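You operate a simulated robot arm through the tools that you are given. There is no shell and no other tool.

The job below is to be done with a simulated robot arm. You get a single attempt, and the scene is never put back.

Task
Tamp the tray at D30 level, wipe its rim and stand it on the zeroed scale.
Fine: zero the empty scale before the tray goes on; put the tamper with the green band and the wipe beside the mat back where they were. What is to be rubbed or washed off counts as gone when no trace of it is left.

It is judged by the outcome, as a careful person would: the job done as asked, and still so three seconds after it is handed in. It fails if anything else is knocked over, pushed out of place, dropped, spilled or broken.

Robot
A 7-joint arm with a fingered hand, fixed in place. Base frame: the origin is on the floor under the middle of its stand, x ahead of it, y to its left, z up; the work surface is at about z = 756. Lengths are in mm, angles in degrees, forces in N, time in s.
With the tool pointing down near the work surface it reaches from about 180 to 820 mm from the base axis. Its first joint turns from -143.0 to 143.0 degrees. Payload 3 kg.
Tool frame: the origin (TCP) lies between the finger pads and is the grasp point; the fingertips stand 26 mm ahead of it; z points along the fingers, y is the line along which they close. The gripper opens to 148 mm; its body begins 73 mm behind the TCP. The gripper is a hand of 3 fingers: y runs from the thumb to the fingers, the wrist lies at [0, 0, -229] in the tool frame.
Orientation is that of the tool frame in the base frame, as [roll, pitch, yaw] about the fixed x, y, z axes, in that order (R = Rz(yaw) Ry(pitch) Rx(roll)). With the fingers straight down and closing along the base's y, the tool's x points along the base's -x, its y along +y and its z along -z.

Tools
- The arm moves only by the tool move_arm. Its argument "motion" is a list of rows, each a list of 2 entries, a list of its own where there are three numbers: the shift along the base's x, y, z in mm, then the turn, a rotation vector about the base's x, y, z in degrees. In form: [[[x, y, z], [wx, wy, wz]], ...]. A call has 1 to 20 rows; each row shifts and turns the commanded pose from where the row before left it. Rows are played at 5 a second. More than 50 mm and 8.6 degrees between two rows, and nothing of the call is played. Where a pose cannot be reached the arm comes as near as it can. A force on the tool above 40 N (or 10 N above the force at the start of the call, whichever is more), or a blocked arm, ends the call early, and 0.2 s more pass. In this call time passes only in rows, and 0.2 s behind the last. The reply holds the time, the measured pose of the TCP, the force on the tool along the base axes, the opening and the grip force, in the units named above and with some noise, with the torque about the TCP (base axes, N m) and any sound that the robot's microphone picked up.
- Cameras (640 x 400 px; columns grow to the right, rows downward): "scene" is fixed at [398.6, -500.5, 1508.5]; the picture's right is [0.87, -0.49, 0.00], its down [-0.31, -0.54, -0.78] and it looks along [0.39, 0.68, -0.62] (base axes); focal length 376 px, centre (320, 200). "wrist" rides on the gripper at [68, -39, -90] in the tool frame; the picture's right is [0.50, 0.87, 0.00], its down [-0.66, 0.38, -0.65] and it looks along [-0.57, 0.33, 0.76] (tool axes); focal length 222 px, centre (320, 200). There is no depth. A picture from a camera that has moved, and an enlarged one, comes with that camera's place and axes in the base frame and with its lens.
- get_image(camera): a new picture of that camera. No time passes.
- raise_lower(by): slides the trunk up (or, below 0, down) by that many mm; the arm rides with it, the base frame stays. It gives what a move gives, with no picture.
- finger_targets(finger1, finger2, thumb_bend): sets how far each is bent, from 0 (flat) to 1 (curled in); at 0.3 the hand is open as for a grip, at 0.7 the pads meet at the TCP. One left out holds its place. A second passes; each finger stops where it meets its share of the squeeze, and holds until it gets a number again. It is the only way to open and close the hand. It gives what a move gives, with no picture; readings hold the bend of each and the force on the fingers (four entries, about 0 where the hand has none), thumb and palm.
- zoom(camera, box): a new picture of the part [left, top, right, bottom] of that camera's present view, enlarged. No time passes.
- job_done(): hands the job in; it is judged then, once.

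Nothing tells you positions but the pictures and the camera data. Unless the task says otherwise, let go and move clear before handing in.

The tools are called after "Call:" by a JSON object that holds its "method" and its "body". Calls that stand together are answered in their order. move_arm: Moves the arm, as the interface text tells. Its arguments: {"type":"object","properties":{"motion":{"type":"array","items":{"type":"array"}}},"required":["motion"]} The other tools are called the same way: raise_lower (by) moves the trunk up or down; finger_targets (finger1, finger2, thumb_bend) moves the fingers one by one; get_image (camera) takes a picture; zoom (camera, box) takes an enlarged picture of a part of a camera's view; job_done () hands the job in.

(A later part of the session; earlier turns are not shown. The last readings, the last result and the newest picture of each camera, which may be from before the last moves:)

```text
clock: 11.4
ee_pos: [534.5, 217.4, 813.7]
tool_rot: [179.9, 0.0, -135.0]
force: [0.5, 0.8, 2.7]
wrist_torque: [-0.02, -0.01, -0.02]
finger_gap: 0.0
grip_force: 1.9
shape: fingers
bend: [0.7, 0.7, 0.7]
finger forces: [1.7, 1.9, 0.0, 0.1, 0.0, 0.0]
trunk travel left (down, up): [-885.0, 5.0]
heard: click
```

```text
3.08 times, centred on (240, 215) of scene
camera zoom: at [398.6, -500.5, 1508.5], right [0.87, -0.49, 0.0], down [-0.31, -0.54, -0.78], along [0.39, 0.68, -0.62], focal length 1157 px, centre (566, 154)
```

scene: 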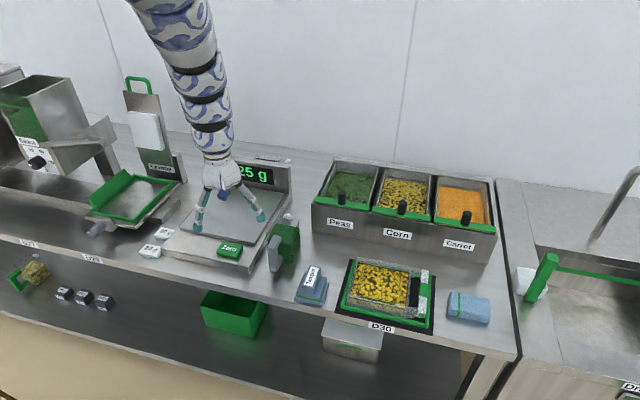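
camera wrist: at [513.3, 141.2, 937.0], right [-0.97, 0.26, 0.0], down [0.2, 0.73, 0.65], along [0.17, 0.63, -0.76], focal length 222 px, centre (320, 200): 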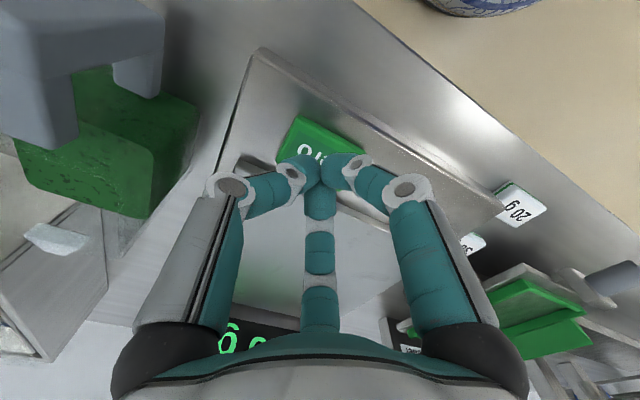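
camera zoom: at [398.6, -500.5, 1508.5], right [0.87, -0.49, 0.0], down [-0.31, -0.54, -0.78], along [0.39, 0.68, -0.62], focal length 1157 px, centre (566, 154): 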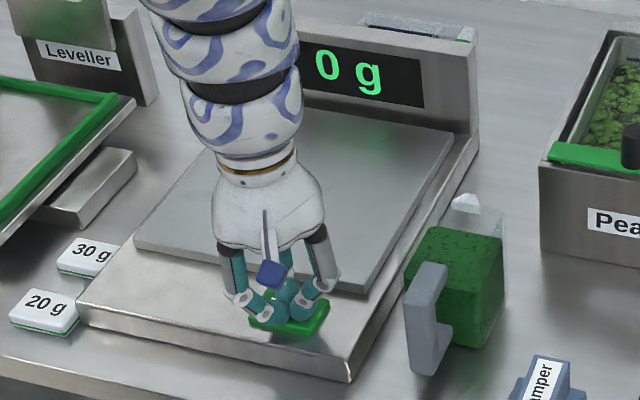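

The button clicked and the display now reads 0 g. I'll lift straight up and carry the hand, well above the jug, over to the tamper.

Call:
{"method": "move_arm", "body": {"motion": [[[0, 0, 20], [0, 0, 0]], [[0, 0, 45], [0, 0, 0]], [[0, 0, 45], [0, 0, 0]], [[23, -33, 5], [0, 0, 0]], [[23, -33, 0], [0, 0, 0]], [[23, -34, 0], [0, 0, 0]], [[23, -34, 0], [0, 0, 0]], [[23, -34, 0], [0, 0, 0]], [[22, -33, 0], [0, 0, 0]]]}}

Call:
{"method": "get_image", "body": {"camera": "wrist"}}

Call:
{"method": "get_image", "body": {"camera": "scene"}}

```text
clock: 13.4
ee_pos: [671.9, 15.3, 929.1]
tool_rot: [-180.0, 0.1, -134.8]
force: [-0.1, 1.0, -0.3]
wrist_torque: [0.02, 0.04, -0.01]
finger_gap: 0.0
grip_force: 0.1
shape: fingers
bend: [0.7, 0.7, 0.7]
finger forces: [0.0, 0.0, 0.1, 0.0, 0.0, 0.0]
trunk travel left (down, up): [-885.0, 5.0]
```

```text
taken
camera wrist: at [651.1, -60.4, 1019.0], right [-0.97, 0.26, 0.0], down [0.19, 0.73, 0.65], along [0.17, 0.63, -0.76], focal length 222 px, centre (320, 200)
```

wrist: 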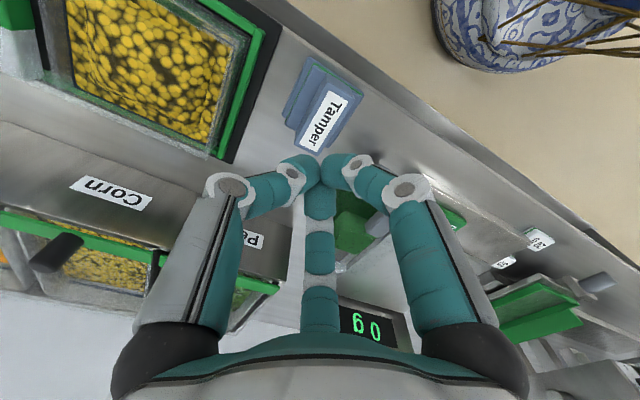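

```text
taken
```

scene: 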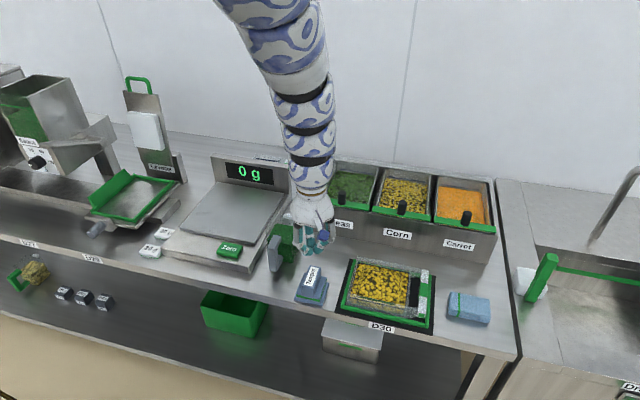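

The display still reads 0 g and the hand is over the tamper. I'll zoom in on it to fix the grasp point.

Call:
{"method": "zoom", "body": {"camera": "wrist", "box": [260, 40, 380, 160]}}

Call:
{"method": "zoom", "body": {"camera": "wrist", "box": [40, 0, 280, 160]}}

```text
3.33 times, centred on (320, 100) of wrist
camera zoom: at [651.1, -60.4, 1019.0], right [-0.97, 0.26, 0.0], down [0.19, 0.73, 0.65], along [0.17, 0.63, -0.76], focal length 740 px, centre (320, 533)
```

zoom: 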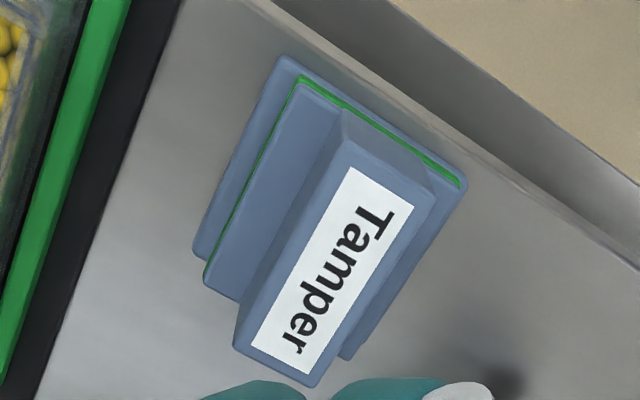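

```text
2.50 times, centred on (160, 80) of wrist
camera zoom: at [651.1, -60.4, 1019.0], right [-0.97, 0.26, 0.0], down [0.19, 0.73, 0.65], along [0.17, 0.63, -0.76], focal length 555 px, centre (720, 500)
```

zoom: 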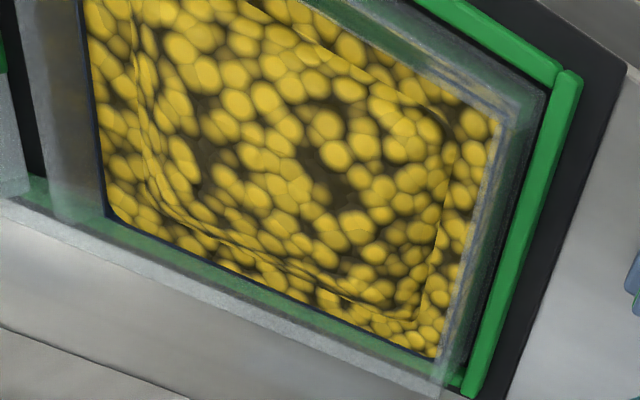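

The tamper handle is centred near (670, 17). The hand closes radially with three digits, so I need to know the tray handle's shape before planning that grasp; I'll zoom in on it now that the view is clear.

Call:
{"method": "zoom", "body": {"camera": "scene", "box": [400, 260, 440, 335]}}

Call:
{"method": "zoom", "body": {"camera": "scene", "box": [335, 250, 445, 335]}}

Call:
{"method": "zoom", "body": {"camera": "wrist", "box": [0, 0, 120, 120]}}

```text
5.33 times, centred on (420, 298) of scene
camera zoom: at [398.6, -500.5, 1508.5], right [0.87, -0.49, 0.0], down [-0.31, -0.54, -0.78], along [0.39, 0.68, -0.62], focal length 2006 px, centre (-213, -320)
```

zoom: 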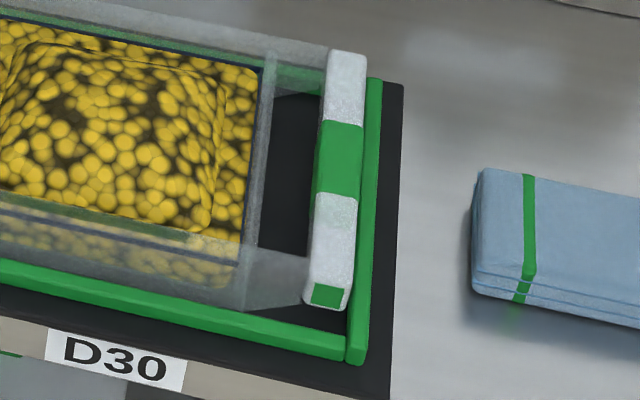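

```text
4.71 times, centred on (390, 292) of scene
camera zoom: at [398.6, -500.5, 1508.5], right [0.87, -0.49, 0.0], down [-0.31, -0.54, -0.78], along [0.39, 0.68, -0.62], focal length 1770 px, centre (-9, -235)
```

zoom: 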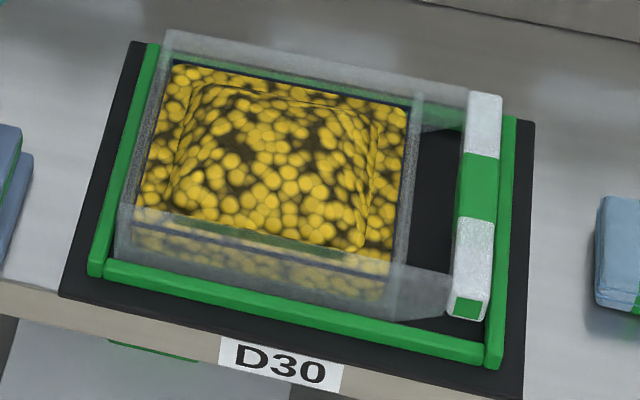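

```text
3.33 times, centred on (60, 60) of wrist
camera zoom: at [651.1, -60.4, 1019.0], right [-0.97, 0.26, 0.0], down [0.19, 0.73, 0.65], along [0.17, 0.63, -0.76], focal length 740 px, centre (1187, 667)
```

zoom: 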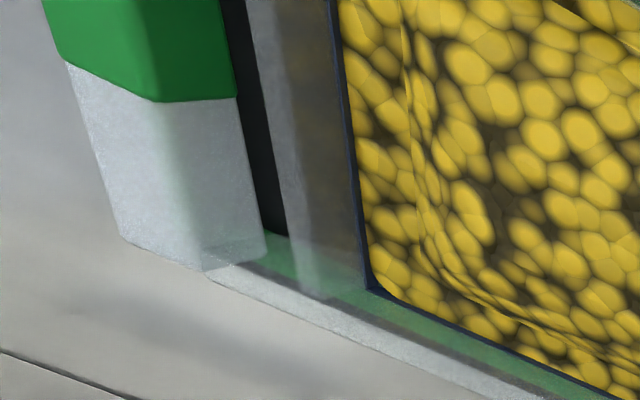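

The tray's bar handle is about 18 mm wide, with only a 22 mm gap to the tray wall, too narrow for a finger. The hand may have to span the whole tray, so while I'm clear of everything I'll open the fingers flat to see how wide the hand gets.

Call:
{"method": "finger_targets", "body": {"finger1": 0.0, "finger2": 0.0, "thumb_bend": 0.0}}

Call:
{"method": "get_image", "body": {"camera": "wrist"}}

Call:
{"method": "zoom", "body": {"camera": "scene", "box": [240, 150, 400, 280]}}

```text
clock: 14.4
ee_pos: [672.3, 16.2, 929.5]
tool_rot: [-180.0, 0.0, -135.0]
force: [-0.3, 0.5, 0.1]
wrist_torque: [-0.01, 0.0, 0.03]
finger_gap: 178.9
grip_force: 0.0
shape: fingers
bend: [0.0, 0.0, 0.0]
finger forces: [0.1, 0.0, 0.0, 0.0, 0.1, 0.1]
trunk travel left (down, up): [-885.0, 5.0]
```

```text
taken
camera wrist: at [650.6, -59.7, 1019.3], right [-0.97, 0.26, 0.0], down [0.2, 0.73, 0.65], along [0.17, 0.63, -0.76], focal length 222 px, centre (320, 200)
```

wrist: 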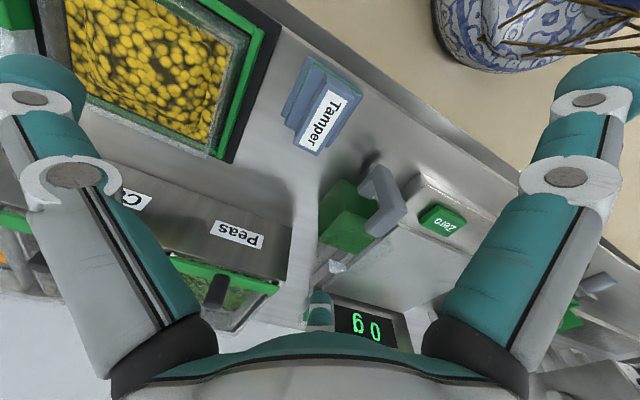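

```text
3.08 times, centred on (320, 215) of scene
camera zoom: at [398.6, -500.5, 1508.5], right [0.87, -0.49, 0.0], down [-0.31, -0.54, -0.78], along [0.39, 0.68, -0.62], focal length 1157 px, centre (320, 154)
```

zoom: 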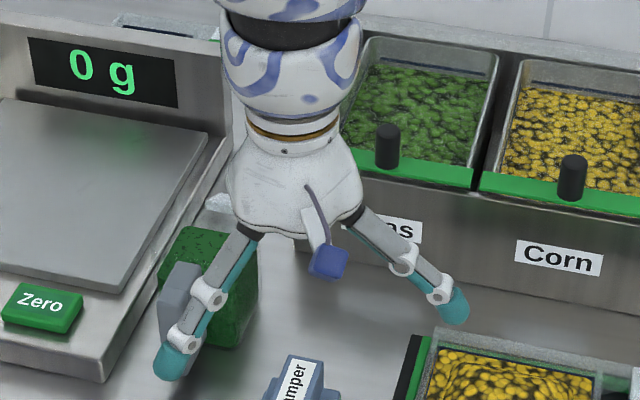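

Spread flat, the hand reaches about 179 mm, enough to hold the tray with the thumb outside its handle and a finger on each of the front and back walls. For the tamper, I'll half-close the hand and turn it 90° so two fingers pinch the handle's long sides and the thumb meets its front end.

Call:
{"method": "finger_targets", "body": {"finger1": 0.45, "finger2": 0.45, "thumb_bend": 0.45}}

Call:
{"method": "move_arm", "body": {"motion": [[[0, 0, 0], [0, 0, -8.2]], [[0, 0, 0], [0, 0, -8.2]], [[0, 0, 0], [0, 0, -8.2]], [[0, 0, 0], [0, 0, -8.2]], [[0, 0, 0], [0, 0, -8.2]], [[0, 0, 0], [0, 0, -8.2]], [[0, 0, 0], [0, 0, -8.2]], [[0, 0, 0], [0, 0, -8.2]], [[0, 0, 0], [0, 0, -8.2]], [[0, 0, 0], [0, 0, -8.2]], [[0, 0, 0], [0, 0, -8.0]]]}}

Call:
{"method": "get_image", "body": {"camera": "wrist"}}

Call:
{"method": "get_image", "body": {"camera": "scene"}}

```text
clock: 15.4
ee_pos: [670.9, 16.0, 929.9]
tool_rot: [-180.0, 0.0, -135.0]
force: [-0.4, -0.7, 0.4]
wrist_torque: [0.0, 0.0, -0.03]
finger_gap: 78.9
grip_force: 0.1
shape: fingers
bend: [0.45, 0.45, 0.45]
finger forces: [0.1, 0.0, 0.1, 0.0, 0.1, 0.1]
trunk travel left (down, up): [-885.0, 5.0]
```

```text
clock: 17.8
ee_pos: [672.4, 16.4, 929.1]
tool_rot: [-179.9, 0.1, 134.9]
force: [0.3, -0.2, -0.5]
wrist_torque: [0.02, -0.02, 0.0]
finger_gap: 78.9
grip_force: 0.1
shape: fingers
bend: [0.45, 0.45, 0.45]
finger forces: [0.0, 0.0, 0.1, 0.1, 0.1, 0.1]
trunk travel left (down, up): [-885.0, 5.0]
```

```text
taken
camera wrist: at [595.6, 36.0, 1019.3], right [0.26, 0.97, 0.0], down [0.73, -0.2, 0.65], along [0.63, -0.17, -0.76], focal length 222 px, centre (320, 200)
```

wrist: 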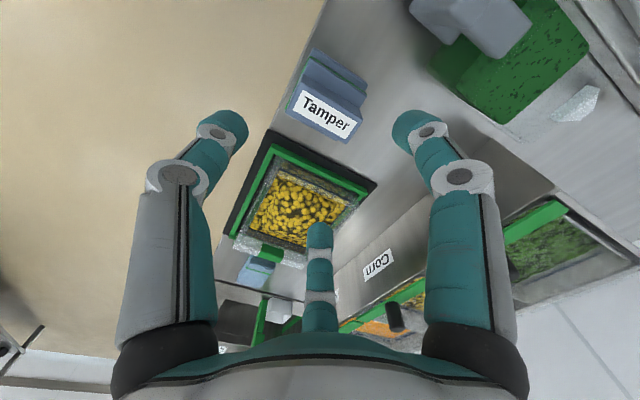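

```text
taken
```

scene: 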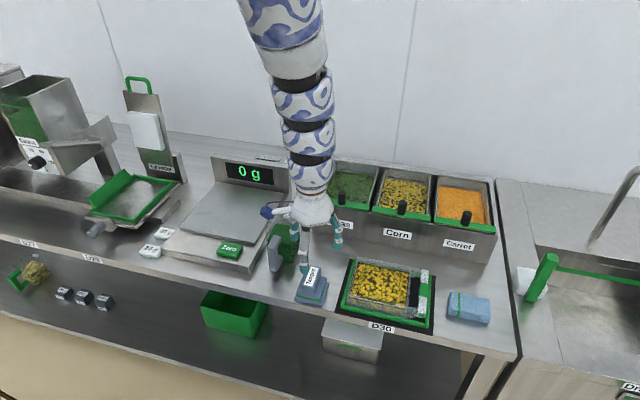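

The hand is turned: the thumb faces the front edge and the fingers are on the left and right. I'll shift slightly so the pinch falls over the tamper's middle, then descend part of the way and check.

Call:
{"method": "move_arm", "body": {"motion": [[[-3, -2, -30], [0, 0, 0]], [[-2, -1, -30], [0, 0, 0]], [[0, 0, -30], [0, 0, 0]], [[0, 0, -15], [0, 0, 0]]]}}

Call:
{"method": "zoom", "body": {"camera": "scene", "box": [270, 215, 366, 315]}}

Call:
{"method": "zoom", "body": {"camera": "wrist", "box": [200, 40, 460, 260]}}

```text
clock: 18.8
ee_pos: [667.7, 13.6, 824.4]
tool_rot: [180.0, 0.0, 135.0]
force: [0.1, 0.4, -0.5]
wrist_torque: [0.0, 0.03, 0.01]
finger_gap: 79.1
grip_force: 0.1
shape: fingers
bend: [0.45, 0.45, 0.45]
finger forces: [0.1, 0.0, 0.0, 0.0, 0.0, 0.1]
trunk travel left (down, up): [-885.0, 5.0]
```

```text
4.00 times, centred on (318, 265) of scene
camera zoom: at [398.6, -500.5, 1508.5], right [0.87, -0.49, 0.0], down [-0.31, -0.54, -0.78], along [0.39, 0.68, -0.62], focal length 1504 px, centre (328, -60)
```

zoom: 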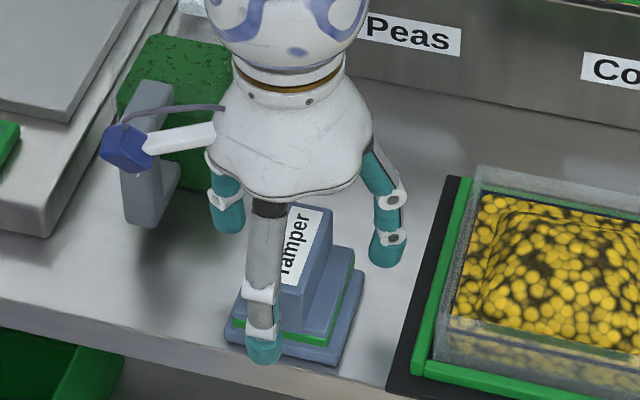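

```text
1.82 times, centred on (330, 150) of wrist
camera zoom: at [590.4, 33.7, 914.1], right [0.26, 0.97, 0.0], down [0.73, -0.2, 0.65], along [0.63, -0.17, -0.76], focal length 404 px, centre (302, 291)
```

zoom: 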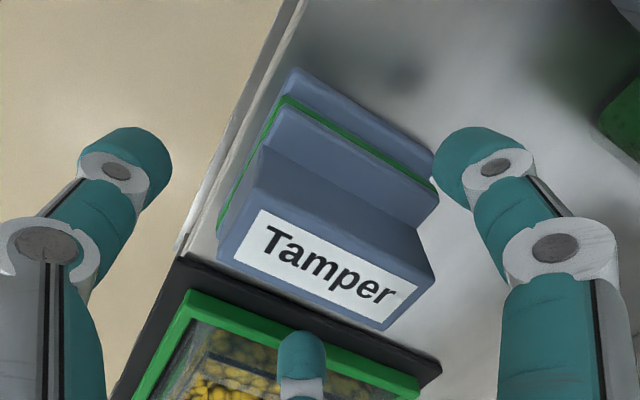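

The digits straddle the handle cleanly. I'll lower the rest of the way so the tips sit just above the tamper's middle plate.

Call:
{"method": "move_arm", "body": {"motion": [[[0, 0, -10], [0, 0, 0]], [[0, 0, -6], [0, 0, 0]], [[0, 0, -3], [0, 0, 0]]]}}

Call:
{"method": "zoom", "body": {"camera": "scene", "box": [270, 235, 366, 315]}}

Call:
{"method": "zoom", "body": {"camera": "wrist", "box": [200, 40, 460, 260]}}

```text
clock: 19.6
ee_pos: [666.6, 13.3, 805.7]
tool_rot: [-179.9, 0.0, 135.0]
force: [-0.2, 0.8, 0.2]
wrist_torque: [-0.02, 0.04, 0.0]
finger_gap: 79.1
grip_force: 0.1
shape: fingers
bend: [0.45, 0.45, 0.45]
finger forces: [0.1, 0.0, 0.1, 0.1, 0.0, 0.0]
trunk travel left (down, up): [-885.0, 5.0]
```

```text
5.00 times, centred on (318, 275) of scene
camera zoom: at [398.6, -500.5, 1508.5], right [0.87, -0.49, 0.0], down [-0.31, -0.54, -0.78], along [0.39, 0.68, -0.62], focal length 1880 px, centre (330, -175)
```

zoom: 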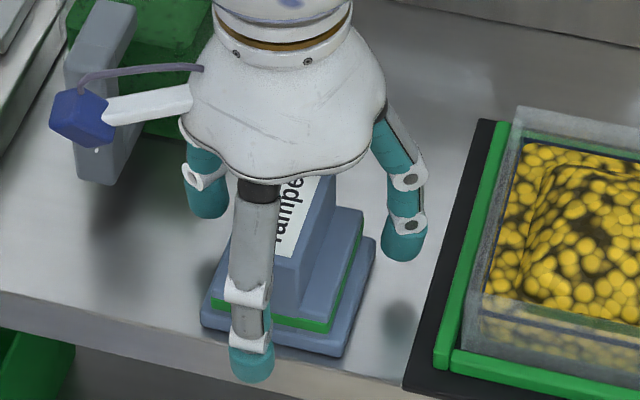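

```text
1.82 times, centred on (330, 150) of wrist
camera zoom: at [590.3, 33.0, 895.1], right [0.26, 0.97, 0.0], down [0.73, -0.2, 0.65], along [0.63, -0.17, -0.76], focal length 404 px, centre (302, 291)
```

zoom: 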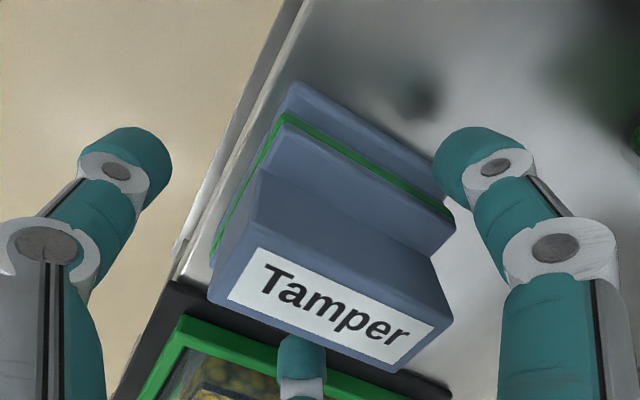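

The digits are in place around the handle. I'll bring the thumb nearly to the handle's end, then close all three together to grip it.

Call:
{"method": "finger_targets", "body": {"finger1": 0.57, "finger2": 0.57, "thumb_bend": 0.5}}

Call:
{"method": "zoom", "body": {"camera": "scene", "box": [270, 235, 366, 315]}}

Call:
{"method": "zoom", "body": {"camera": "wrist", "box": [200, 40, 460, 260]}}

```text
clock: 20.6
ee_pos: [667.6, 12.3, 805.8]
tool_rot: [-180.0, 0.0, 135.1]
force: [-0.3, -0.6, -0.3]
wrist_torque: [-0.01, 0.01, 0.03]
finger_gap: 53.2
grip_force: 0.2
shape: fingers
bend: [0.56, 0.56, 0.5]
finger forces: [0.1, 0.0, 0.0, 0.0, 0.1, 0.0]
trunk travel left (down, up): [-885.0, 5.0]
```

```text
5.00 times, centred on (318, 275) of scene
camera zoom: at [398.6, -500.5, 1508.5], right [0.87, -0.49, 0.0], down [-0.31, -0.54, -0.78], along [0.39, 0.68, -0.62], focal length 1880 px, centre (330, -175)
```

zoom: 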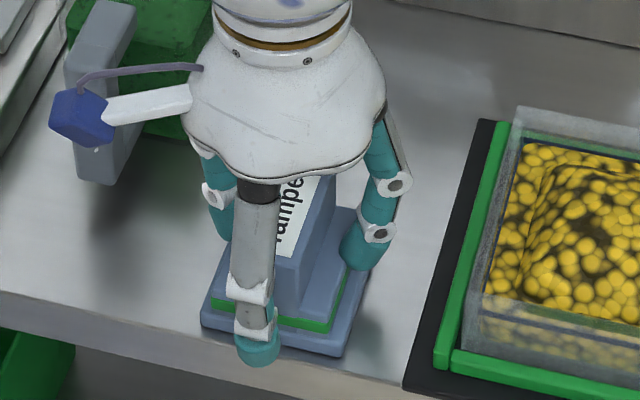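

```text
1.82 times, centred on (330, 150) of wrist
camera zoom: at [590.2, 33.1, 895.3], right [0.26, 0.97, 0.0], down [0.73, -0.2, 0.65], along [0.63, -0.17, -0.76], focal length 404 px, centre (302, 291)
```

zoom: 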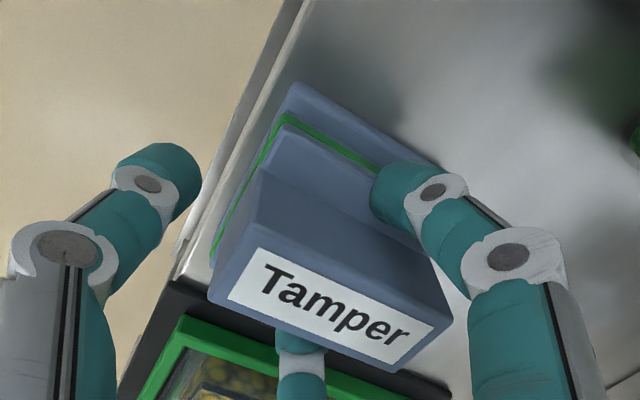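

No contact yet. Now I close all three digits on the handle.

Call:
{"method": "finger_targets", "body": {"finger1": 0.72, "finger2": 0.72, "thumb_bend": 0.62}}

Call:
{"method": "zoom", "body": {"camera": "scene", "box": [270, 235, 366, 315]}}

Call:
{"method": "zoom", "body": {"camera": "wrist", "box": [200, 40, 460, 260]}}

```text
clock: 21.6
ee_pos: [666.7, 13.1, 805.9]
tool_rot: [180.0, 0.0, 135.1]
force: [-0.3, -0.2, 0.2]
wrist_torque: [-0.02, 0.01, 0.0]
finger_gap: 31.6
grip_force: 11.6
shape: fingers
bend: [0.61, 0.62, 0.58]
finger forces: [8.2, 8.4, 0.0, 0.1, 7.4, 0.0]
trunk travel left (down, up): [-885.0, 5.0]
```

```text
5.00 times, centred on (318, 275) of scene
camera zoom: at [398.6, -500.5, 1508.5], right [0.87, -0.49, 0.0], down [-0.31, -0.54, -0.78], along [0.39, 0.68, -0.62], focal length 1880 px, centre (330, -175)
```

zoom: 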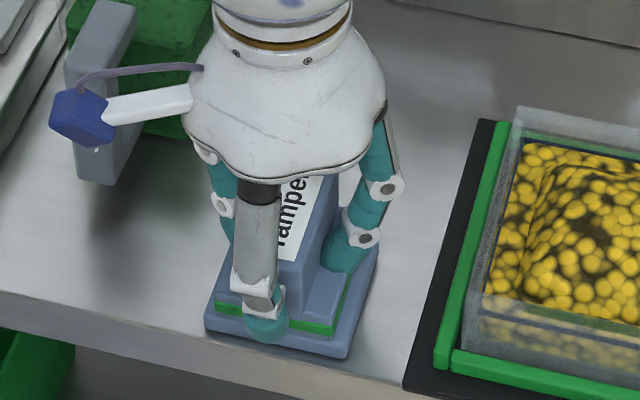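

```text
1.82 times, centred on (330, 150) of wrist
camera zoom: at [590.4, 33.1, 895.3], right [0.26, 0.97, 0.0], down [0.73, -0.2, 0.65], along [0.63, -0.17, -0.76], focal length 404 px, centre (302, 291)
```

zoom: 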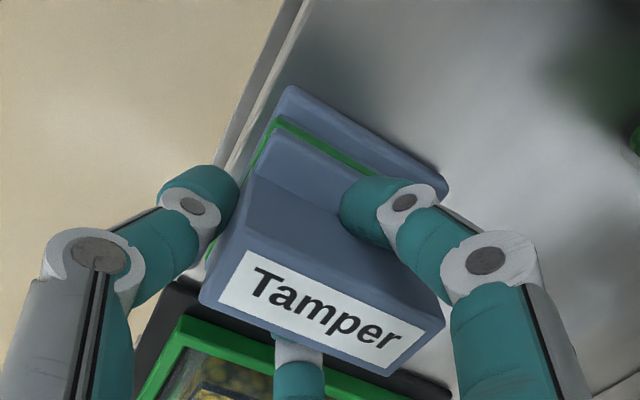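

The tamper is gripped with about 8 N per digit. I'll lift it slightly to test the hold.

Call:
{"method": "move_arm", "body": {"motion": [[[0, 0, 4], [0, 0, 0]], [[0, 0, 8], [0, 0, 0]], [[0, 0, 10], [0, 0, 0]]]}}

Call:
{"method": "zoom", "body": {"camera": "scene", "box": [270, 235, 366, 315]}}

```text
clock: 22.4
ee_pos: [665.2, 13.3, 827.8]
tool_rot: [-179.9, 0.0, 134.9]
force: [-0.3, -0.2, -0.7]
wrist_torque: [0.0, -0.01, 0.01]
finger_gap: 32.1
grip_force: 11.6
shape: fingers
bend: [0.61, 0.62, 0.58]
finger forces: [8.0, 8.4, 0.0, 0.0, 7.1, 0.0]
trunk travel left (down, up): [-885.0, 5.0]
```

```text
5.00 times, centred on (318, 275) of scene
camera zoom: at [398.6, -500.5, 1508.5], right [0.87, -0.49, 0.0], down [-0.31, -0.54, -0.78], along [0.39, 0.68, -0.62], focal length 1880 px, centre (330, -175)
```

zoom: 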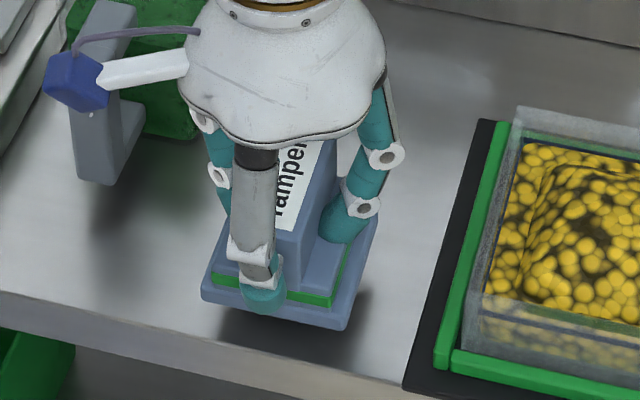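

The tamper lifted cleanly. I'll raise it clear of the rim and carry it over the tray.

Call:
{"method": "move_arm", "body": {"motion": [[[0, 0, 40], [0, 0, 0]], [[5, -3, 40], [0, 0, 0]], [[34, -19, 0], [0, 0, 0]], [[34, -19, 0], [0, 0, 0]], [[34, -19, 0], [0, 0, 0]], [[34, -20, 0], [0, 0, 0]]]}}

Call:
{"method": "get_image", "body": {"camera": "scene"}}

Call:
{"method": "get_image", "body": {"camera": "wrist"}}

```text
clock: 23.8
ee_pos: [808.4, -67.4, 906.2]
tool_rot: [-180.0, -0.1, 134.9]
force: [-1.1, 0.0, -0.2]
wrist_torque: [-0.01, 0.06, -0.03]
finger_gap: 31.4
grip_force: 11.7
shape: fingers
bend: [0.62, 0.62, 0.58]
finger forces: [8.2, 8.4, 0.0, 0.1, 6.2, 0.0]
trunk travel left (down, up): [-885.0, 5.0]
```

```text
taken
```

scene: 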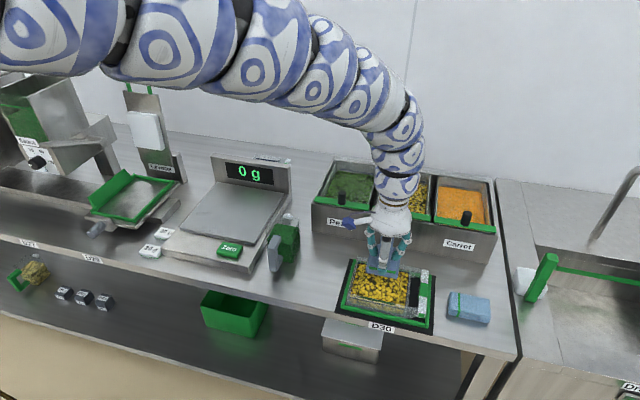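

```text
taken
camera wrist: at [732.6, -48.1, 997.1], right [0.26, 0.97, 0.0], down [0.73, -0.2, 0.65], along [0.63, -0.17, -0.76], focal length 222 px, centre (320, 200)
```

wrist: 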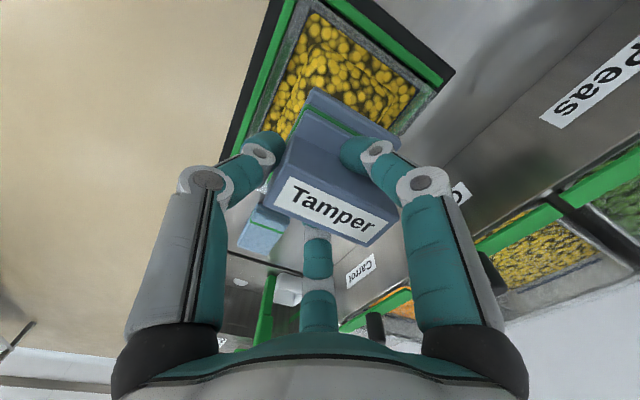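

The tamper is above the tray. I'll zoom in to check its position relative to the tray's inside before going down.

Call:
{"method": "zoom", "body": {"camera": "scene", "box": [335, 230, 445, 335]}}

Call:
{"method": "zoom", "body": {"camera": "wrist", "box": [220, 0, 460, 160]}}

```text
3.81 times, centred on (390, 282) of scene
camera zoom: at [398.6, -500.5, 1508.5], right [0.87, -0.49, 0.0], down [-0.31, -0.54, -0.78], along [0.39, 0.68, -0.62], focal length 1433 px, centre (53, -114)
```

zoom: 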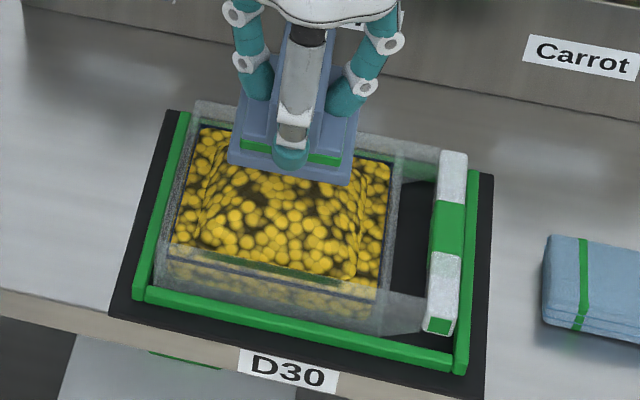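

```text
2.50 times, centred on (340, 80) of wrist
camera zoom: at [732.6, -48.1, 997.1], right [0.26, 0.97, 0.0], down [0.73, -0.2, 0.65], along [0.63, -0.17, -0.76], focal length 555 px, centre (270, 500)
```

zoom: 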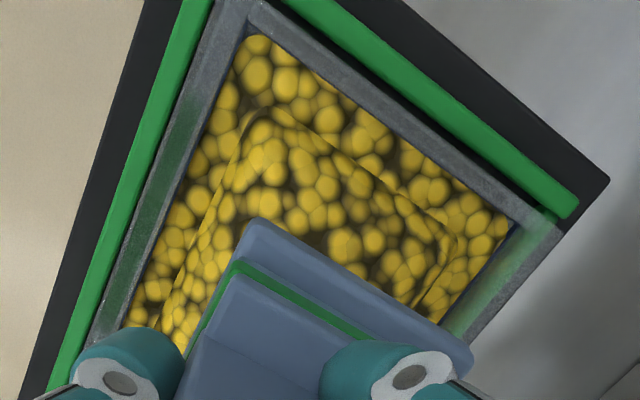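

The tamper is centred over the corn, and from above I can see the green smear lying on the front rim's top. I'll lower the trunk 35 mm, then press down in small steps, watching the force.

Call:
{"method": "raise_lower", "body": {"by": -35}}

Call:
{"method": "move_arm", "body": {"motion": [[[0, 0, -8], [0, 0, 0]], [[0, 0, -5], [0, 0, 0]], [[0, 0, -4], [0, 0, 0]]]}}

Call:
{"method": "zoom", "body": {"camera": "scene", "box": [335, 230, 445, 335]}}

```text
clock: 24.6
ee_pos: [809.2, -68.0, 872.8]
tool_rot: [179.9, 0.0, 135.0]
force: [0.5, -0.4, -1.6]
wrist_torque: [-0.03, -0.01, 0.0]
finger_gap: 31.5
grip_force: 12.0
shape: fingers
bend: [0.62, 0.62, 0.58]
finger forces: [8.2, 8.3, 0.0, 0.0, 6.3, 0.0]
trunk travel left (down, up): [-850.0, 40.0]
```

```text
clock: 25.4
ee_pos: [808.6, -67.2, 855.6]
tool_rot: [-180.0, 0.0, 135.0]
force: [0.6, -0.5, -1.6]
wrist_torque: [0.0, 0.07, 0.0]
finger_gap: 31.2
grip_force: 10.8
shape: fingers
bend: [0.62, 0.62, 0.58]
finger forces: [8.2, 8.2, 0.0, 0.0, 6.0, 0.0]
trunk travel left (down, up): [-850.0, 40.0]
```

```text
3.81 times, centred on (390, 282) of scene
camera zoom: at [398.6, -500.5, 1508.5], right [0.87, -0.49, 0.0], down [-0.31, -0.54, -0.78], along [0.39, 0.68, -0.62], focal length 1433 px, centre (53, -114)
```

zoom: 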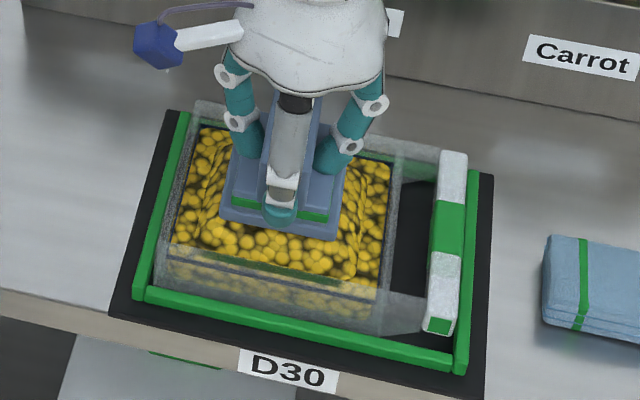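

The tamper's face is at about z=806 and hasn't touched yet. I'll keep lowering in 2 mm steps.

Call:
{"method": "move_arm", "body": {"motion": [[[0, 0, -2], [0, 0, 0]], [[0, 0, -2], [0, 0, 0]], [[0, 0, -2], [0, 0, 0]]]}}

```text
clock: 26.2
ee_pos: [807.0, -68.2, 850.3]
tool_rot: [-179.9, 0.0, 135.1]
force: [-1.1, -0.7, -0.2]
wrist_torque: [-0.01, 0.0, -0.02]
finger_gap: 31.5
grip_force: 11.4
shape: fingers
bend: [0.62, 0.62, 0.58]
finger forces: [8.1, 8.2, 0.0, 0.0, 5.9, 0.0]
trunk travel left (down, up): [-850.0, 40.0]
```

Call:
{"method": "move_arm", "body": {"motion": [[[0, 0, -2], [0, 0, 0]], [[0, 0, -2], [0, 0, 0]], [[0, 0, -1], [0, 0, 0]]]}}

Call:
{"method": "zoom", "body": {"camera": "scene", "box": [335, 230, 445, 335]}}

```text
clock: 27.0
ee_pos: [807.4, -67.5, 848.8]
tool_rot: [180.0, 0.0, 135.0]
force: [-0.4, -0.4, -0.7]
wrist_torque: [0.0, 0.0, 0.03]
finger_gap: 31.5
grip_force: 11.5
shape: fingers
bend: [0.62, 0.62, 0.58]
finger forces: [8.1, 8.2, 0.0, 0.1, 5.9, 0.1]
out of reach, approached as far as the arm can: row 1
trunk travel left (down, up): [-850.0, 40.0]
```

```text
3.81 times, centred on (390, 282) of scene
camera zoom: at [398.6, -500.5, 1508.5], right [0.87, -0.49, 0.0], down [-0.31, -0.54, -0.78], along [0.39, 0.68, -0.62], focal length 1433 px, centre (53, -114)
```

zoom: 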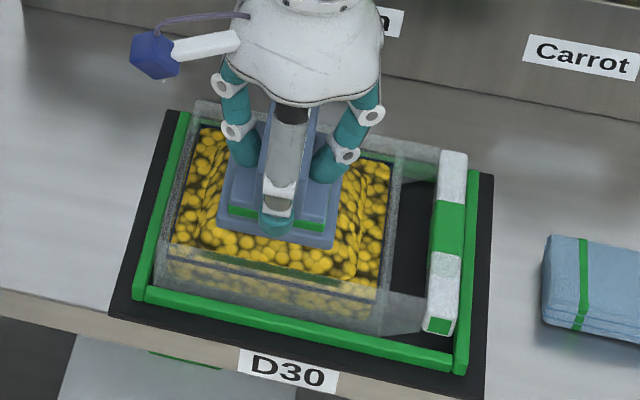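

The arm ran out of reach just above the corn with the trunk this high. I'll lift the arm and lower the trunk by a similar amount to get a better working range.

Call:
{"method": "move_arm", "body": {"motion": [[[0, 0, 30], [0, 0, 0]], [[0, 0, 40], [0, 0, 0]], [[0, 0, 40], [0, 0, 0]], [[0, 0, 35], [0, 0, 0]]]}}

Call:
{"method": "raise_lower", "body": {"by": -135}}

Call:
{"method": "get_image", "body": {"camera": "scene"}}

```text
clock: 28.0
ee_pos: [807.9, -67.5, 993.7]
tool_rot: [-180.0, 0.0, 135.0]
force: [-0.4, 0.3, -1.8]
wrist_torque: [-0.01, 0.0, 0.02]
finger_gap: 30.7
grip_force: 10.8
shape: fingers
bend: [0.62, 0.62, 0.58]
finger forces: [8.0, 8.2, 0.0, 0.0, 5.7, 0.0]
trunk travel left (down, up): [-850.0, 40.0]
```

```text
clock: 29.6
ee_pos: [807.4, -68.4, 857.6]
tool_rot: [180.0, -0.1, 135.0]
force: [1.0, 0.2, -0.6]
wrist_torque: [0.0, 0.01, 0.05]
finger_gap: 30.5
grip_force: 11.2
shape: fingers
bend: [0.62, 0.62, 0.58]
finger forces: [8.1, 8.2, 0.0, 0.1, 5.6, 0.0]
trunk travel left (down, up): [-715.0, 175.0]
```

```text
taken
```

scene: 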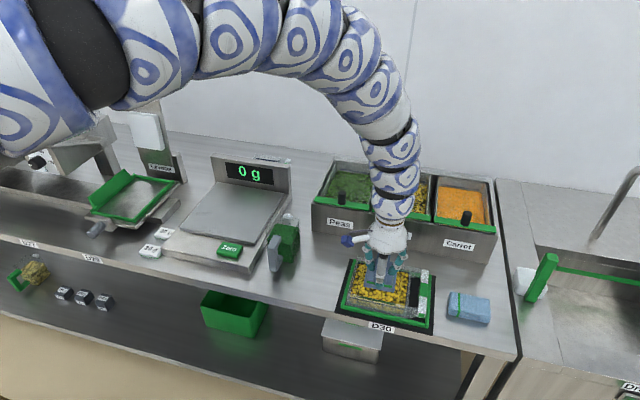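

The tamper is still held and there is reach to spare now. I'll press down again in small steps.

Call:
{"method": "move_arm", "body": {"motion": [[[0, 0, -4], [0, 0, 0]], [[0, 0, -4], [0, 0, 0]], [[0, 0, -2], [0, 0, 0]], [[0, 0, -2], [0, 0, 0]]]}}

Call:
{"method": "move_arm", "body": {"motion": [[[0, 0, -2], [0, 0, 0]], [[0, 0, -2], [0, 0, 0]]]}}

Call:
{"method": "zoom", "body": {"camera": "scene", "box": [335, 230, 445, 335]}}

```text
clock: 30.6
ee_pos: [808.1, -67.1, 845.9]
tool_rot: [179.9, 0.0, 135.1]
force: [-0.1, -0.6, -1.2]
wrist_torque: [-0.02, -0.01, -0.02]
finger_gap: 30.5
grip_force: 10.3
shape: fingers
bend: [0.62, 0.62, 0.58]
finger forces: [8.0, 8.2, 0.0, 0.0, 5.6, 0.1]
trunk travel left (down, up): [-715.0, 175.0]
```

```text
clock: 31.2
ee_pos: [809.1, -66.5, 841.7]
tool_rot: [-179.9, 0.0, 135.1]
force: [0.2, 0.3, -1.0]
wrist_torque: [-0.01, 0.0, 0.01]
finger_gap: 30.6
grip_force: 11.0
shape: fingers
bend: [0.62, 0.62, 0.58]
finger forces: [8.2, 8.2, 0.1, 0.0, 5.6, 0.0]
trunk travel left (down, up): [-715.0, 175.0]
```

```text
3.81 times, centred on (390, 282) of scene
camera zoom: at [398.6, -500.5, 1508.5], right [0.87, -0.49, 0.0], down [-0.31, -0.54, -0.78], along [0.39, 0.68, -0.62], focal length 1433 px, centre (53, -114)
```

zoom: 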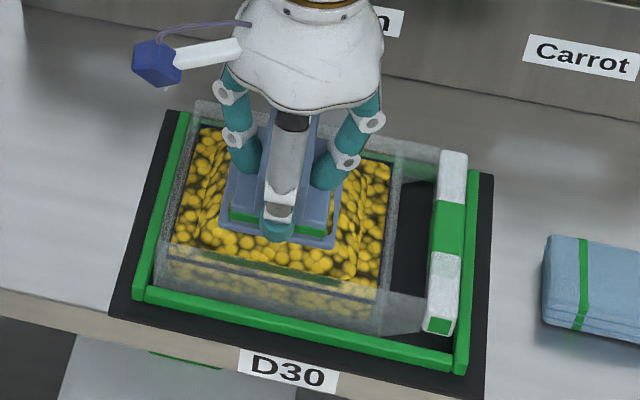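

The tamper's base is starting to sink into the mound, with no notable force yet. I'll keep going in 2 mm steps and check the force each time.

Call:
{"method": "move_arm", "body": {"motion": [[[0, 0, -2], [0, 0, 0]], [[0, 0, -1], [0, 0, 0]]]}}

Call:
{"method": "zoom", "body": {"camera": "scene", "box": [350, 240, 430, 320]}}

```text
clock: 31.8
ee_pos: [808.3, -67.0, 838.9]
tool_rot: [-180.0, 0.1, 134.9]
force: [-0.1, -0.5, -1.6]
wrist_torque: [0.01, 0.01, -0.01]
finger_gap: 30.7
grip_force: 11.2
shape: fingers
bend: [0.62, 0.62, 0.58]
finger forces: [8.0, 8.2, 0.0, 0.0, 5.7, 0.0]
trunk travel left (down, up): [-715.0, 175.0]
```

```text
5.00 times, centred on (390, 280) of scene
camera zoom: at [398.6, -500.5, 1508.5], right [0.87, -0.49, 0.0], down [-0.31, -0.54, -0.78], along [0.39, 0.68, -0.62], focal length 1880 px, centre (-30, -200)
```

zoom: 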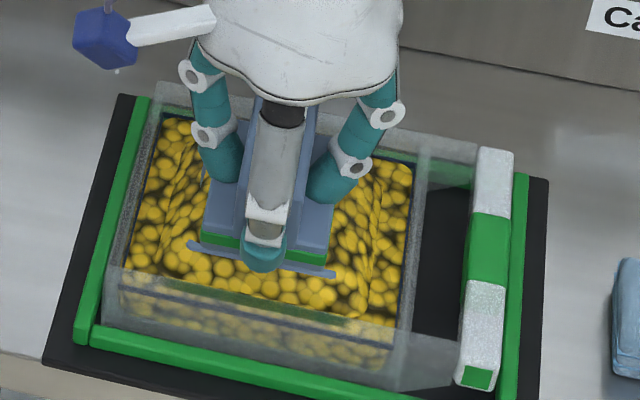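

Call:
{"method": "move_arm", "body": {"motion": [[[0, 0, -1.5], [0, 0, 0]], [[0, 0, -1.5], [0, 0, 0]]]}}

Call:
{"method": "zoom", "body": {"camera": "scene", "box": [350, 240, 430, 320]}}

```text
clock: 32.4
ee_pos: [808.7, -68.1, 836.4]
tool_rot: [-180.0, 0.0, 135.0]
force: [0.0, 0.6, 0.2]
wrist_torque: [0.0, 0.06, -0.02]
finger_gap: 30.7
grip_force: 11.0
shape: fingers
bend: [0.62, 0.62, 0.58]
finger forces: [8.2, 8.3, 0.0, 0.1, 5.8, 0.1]
trunk travel left (down, up): [-715.0, 175.0]
```

```text
5.00 times, centred on (390, 280) of scene
camera zoom: at [398.6, -500.5, 1508.5], right [0.87, -0.49, 0.0], down [-0.31, -0.54, -0.78], along [0.39, 0.68, -0.62], focal length 1880 px, centre (-30, -200)
```

zoom: 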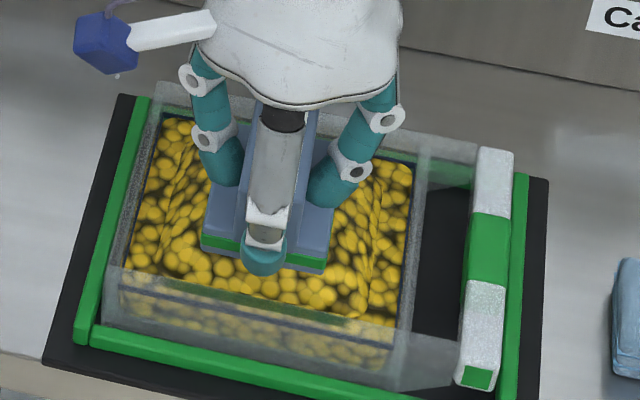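

Call:
{"method": "move_arm", "body": {"motion": [[[0, 0, -1], [0, 0, 0]], [[0, 0, -1], [0, 0, 0]]]}}

Call:
{"method": "move_arm", "body": {"motion": [[[0, 0, -1], [0, 0, 0]], [[0, 0, -1], [0, 0, 0]]]}}

Call:
{"method": "zoom", "body": {"camera": "scene", "box": [350, 240, 430, 320]}}

```text
clock: 33.0
ee_pos: [809.2, -67.0, 834.2]
tool_rot: [179.9, -0.1, 135.1]
force: [1.9, 0.9, 7.2]
wrist_torque: [-0.08, 0.04, 0.0]
finger_gap: 30.3
grip_force: 12.6
shape: fingers
bend: [0.62, 0.62, 0.59]
finger forces: [8.8, 9.3, 0.0, 0.0, 6.6, 0.0]
trunk travel left (down, up): [-715.0, 175.0]
```

```text
clock: 33.6
ee_pos: [808.0, -65.9, 834.0]
tool_rot: [179.8, 0.0, 135.0]
force: [2.5, 0.6, 15.5]
wrist_torque: [-0.01, -0.03, 0.02]
finger_gap: 29.9
grip_force: 14.1
shape: fingers
bend: [0.62, 0.62, 0.59]
finger forces: [10.2, 11.0, 0.0, 0.1, 6.9, 0.0]
trunk travel left (down, up): [-715.0, 175.0]
```

```text
5.00 times, centred on (390, 280) of scene
camera zoom: at [398.6, -500.5, 1508.5], right [0.87, -0.49, 0.0], down [-0.31, -0.54, -0.78], along [0.39, 0.68, -0.62], focal length 1880 px, centre (-30, -200)
```

zoom: 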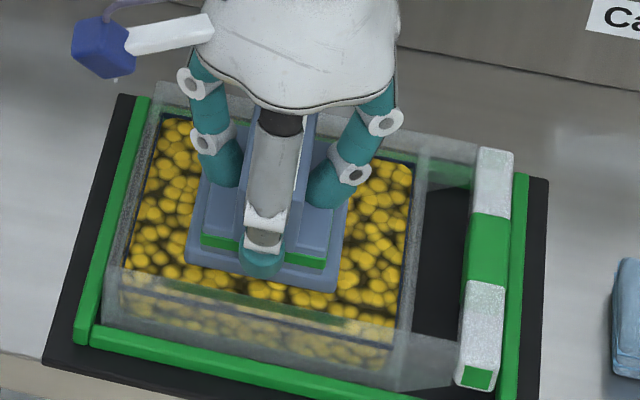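

At about 15 N the mound collapsed and the corn now looks flat around the tamper. I'll lift the tamper straight up and inspect the surface.

Call:
{"method": "move_arm", "body": {"motion": [[[0, 0, 5], [0, 0, 0]], [[0, 0, 25], [0, 0, 0]], [[0, 0, 40], [0, 0, 0]]]}}

Call:
{"method": "zoom", "body": {"camera": "scene", "box": [340, 240, 440, 330]}}

Call:
{"method": "zoom", "body": {"camera": "wrist", "box": [220, 0, 460, 160]}}

```text
clock: 34.4
ee_pos: [807.2, -67.8, 901.7]
tool_rot: [-179.9, 0.0, 135.0]
force: [0.4, 0.4, -1.7]
wrist_torque: [0.0, 0.02, 0.02]
finger_gap: 30.4
grip_force: 11.5
shape: fingers
bend: [0.62, 0.62, 0.58]
finger forces: [8.7, 8.5, 0.0, 0.0, 6.1, 0.0]
trunk travel left (down, up): [-715.0, 175.0]
```

```text
4.44 times, centred on (390, 285) of scene
camera zoom: at [398.6, -500.5, 1508.5], right [0.87, -0.49, 0.0], down [-0.31, -0.54, -0.78], along [0.39, 0.68, -0.62], focal length 1672 px, centre (9, -178)
```

zoom: 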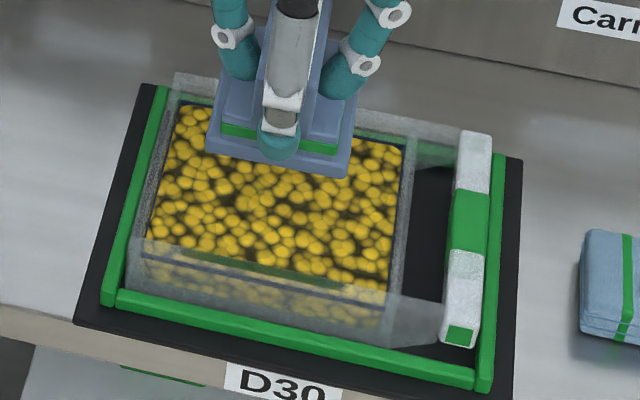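

```text
2.50 times, centred on (340, 80) of wrist
camera zoom: at [730.7, -46.0, 991.0], right [0.26, 0.97, 0.0], down [0.73, -0.19, 0.65], along [0.63, -0.17, -0.76], focal length 555 px, centre (270, 500)
```

zoom: 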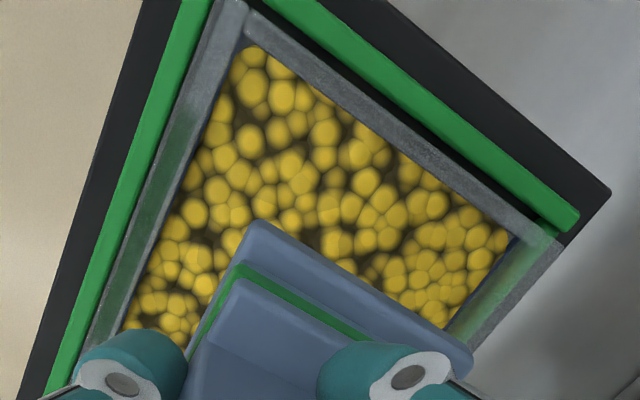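

The corn is level now. Next I'll return the tamper: raise the trunk for near reach, then carry it back over its spot.

Call:
{"method": "raise_lower", "body": {"by": 140}}

Call:
{"method": "move_arm", "body": {"motion": [[[-35, 20, -10], [0, 0, 0]], [[-35, 20, -15], [0, 0, 0]], [[-35, 20, -15], [0, 0, 0]], [[-35, 21, -15], [0, 0, 0]], [[-2, -1, -30], [0, 0, 0]], [[0, 0, -35], [0, 0, 0]], [[0, 0, -35], [0, 0, 0]]]}}

Call:
{"method": "zoom", "body": {"camera": "scene", "box": [284, 235, 348, 315]}}

```text
clock: 36.1
ee_pos: [808.2, -65.5, 1040.2]
tool_rot: [-180.0, 0.0, 135.0]
force: [0.8, 0.7, -1.0]
wrist_torque: [-0.02, 0.0, 0.01]
finger_gap: 30.2
grip_force: 11.7
shape: fingers
bend: [0.62, 0.62, 0.58]
finger forces: [8.6, 8.5, 0.0, 0.0, 6.0, 0.0]
trunk travel left (down, up): [-855.0, 35.0]
```

```text
clock: 37.7
ee_pos: [679.0, 11.6, 889.9]
tool_rot: [-179.9, -0.1, 134.8]
force: [1.0, 0.2, -1.0]
wrist_torque: [0.01, 0.01, 0.02]
finger_gap: 29.9
grip_force: 10.5
shape: fingers
bend: [0.62, 0.62, 0.59]
finger forces: [8.4, 8.5, 0.0, 0.0, 5.2, 0.0]
out of reach, approached as far as the arm can: row 4
trunk travel left (down, up): [-855.0, 35.0]
```

```text
5.00 times, centred on (316, 275) of scene
camera zoom: at [398.6, -500.5, 1508.5], right [0.87, -0.49, 0.0], down [-0.31, -0.54, -0.78], along [0.39, 0.68, -0.62], focal length 1880 px, centre (340, -175)
```

zoom: 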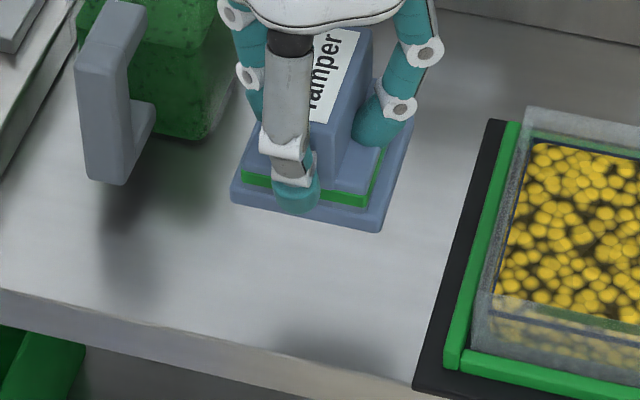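

The tamper is above its spot, about 14 mm too far out. I'll correct that and lower it most of the way.

Call:
{"method": "move_arm", "body": {"motion": [[[-7, 0.5, -20], [0, 0, 0]], [[-6.8, 0.6, -25], [0, 0, 0]], [[0, 0, -20], [0, 0, 0]], [[0, 0, -10], [0, 0, 0]]]}}

Call:
{"method": "zoom", "body": {"camera": "scene", "box": [284, 255, 348, 315]}}

```text
clock: 38.7
ee_pos: [665.2, 14.9, 816.4]
tool_rot: [179.9, 0.0, 135.0]
force: [0.0, 0.6, -1.4]
wrist_torque: [-0.01, -0.02, 0.01]
finger_gap: 29.5
grip_force: 11.6
shape: fingers
bend: [0.62, 0.62, 0.59]
finger forces: [8.3, 8.3, 0.0, 0.0, 5.2, 0.1]
trunk travel left (down, up): [-855.0, 35.0]
```

```text
6.67 times, centred on (316, 285) of scene
camera zoom: at [398.6, -500.5, 1508.5], right [0.87, -0.49, 0.0], down [-0.31, -0.54, -0.78], along [0.39, 0.68, -0.62], focal length 2507 px, centre (347, -367)
```

zoom: 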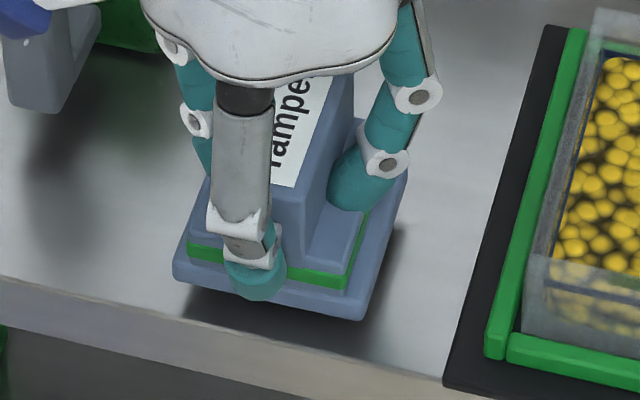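

Lowering another 10 mm from here will land the tamper on its original outline. I'll set it down gently.

Call:
{"method": "move_arm", "body": {"motion": [[[0, 0, -5], [0, 0, 0]], [[0, 0, -3], [0, 0, 0]], [[0, 0, -1.5], [0, 0, 0]]]}}

Call:
{"method": "move_arm", "body": {"motion": [[[0, 0, -1], [0, 0, 0]]]}}

Call:
{"method": "zoom", "body": {"camera": "scene", "box": [284, 255, 348, 315]}}

```text
clock: 39.5
ee_pos: [662.9, 14.4, 805.9]
tool_rot: [-179.9, -0.1, 135.0]
force: [-0.5, 0.0, -0.7]
wrist_torque: [-0.03, 0.04, 0.0]
finger_gap: 29.4
grip_force: 10.6
shape: fingers
bend: [0.62, 0.62, 0.59]
finger forces: [8.3, 8.4, 0.0, 0.0, 5.1, 0.1]
trunk travel left (down, up): [-855.0, 35.0]
```

```text
clock: 39.9
ee_pos: [664.2, 15.1, 805.7]
tool_rot: [-179.9, 0.0, 134.9]
force: [0.1, 0.3, -0.9]
wrist_torque: [0.0, 0.0, 0.0]
finger_gap: 29.6
grip_force: 10.9
shape: fingers
bend: [0.62, 0.62, 0.59]
finger forces: [8.4, 8.4, 0.0, 0.0, 5.2, 0.1]
trunk travel left (down, up): [-855.0, 35.0]
```

```text
6.67 times, centred on (316, 285) of scene
camera zoom: at [398.6, -500.5, 1508.5], right [0.87, -0.49, 0.0], down [-0.31, -0.54, -0.78], along [0.39, 0.68, -0.62], focal length 2507 px, centre (347, -367)
```

zoom: 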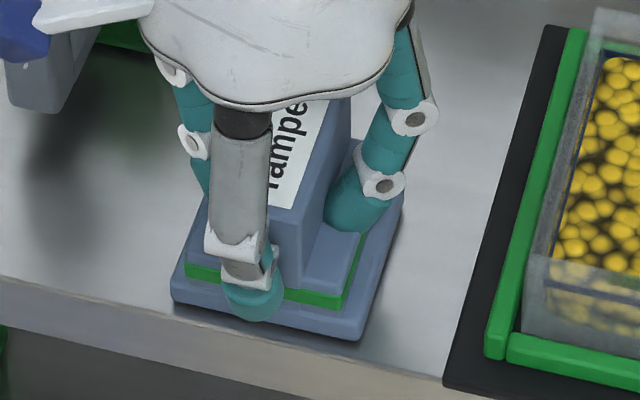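

It is within about a millimetre of its original place and barely above the counter. A last small step down to touch.

Call:
{"method": "move_arm", "body": {"motion": [[[0.5, -0.5, -1], [0, 0, 0]], [[0, 0, -0.5], [0, 0, 0]]]}}

```text
clock: 40.5
ee_pos: [664.3, 13.8, 805.3]
tool_rot: [180.0, 0.0, 134.9]
force: [-0.7, 0.5, 0.3]
wrist_torque: [-0.03, 0.06, 0.03]
finger_gap: 29.6
grip_force: 11.0
shape: fingers
bend: [0.62, 0.62, 0.59]
finger forces: [8.3, 8.3, 0.1, 0.1, 5.3, 0.0]
trunk travel left (down, up): [-855.0, 35.0]
```

Call:
{"method": "move_arm", "body": {"motion": [[[0, 0, -1], [0, 0, 0]]]}}

```text
clock: 40.9
ee_pos: [664.8, 14.0, 803.7]
tool_rot: [180.0, 0.0, 135.0]
force: [0.2, 0.2, 5.0]
wrist_torque: [0.0, 0.03, 0.02]
finger_gap: 29.3
grip_force: 11.4
shape: fingers
bend: [0.62, 0.62, 0.59]
finger forces: [8.8, 8.6, 0.0, 0.0, 6.0, 0.1]
trunk travel left (down, up): [-855.0, 35.0]
```

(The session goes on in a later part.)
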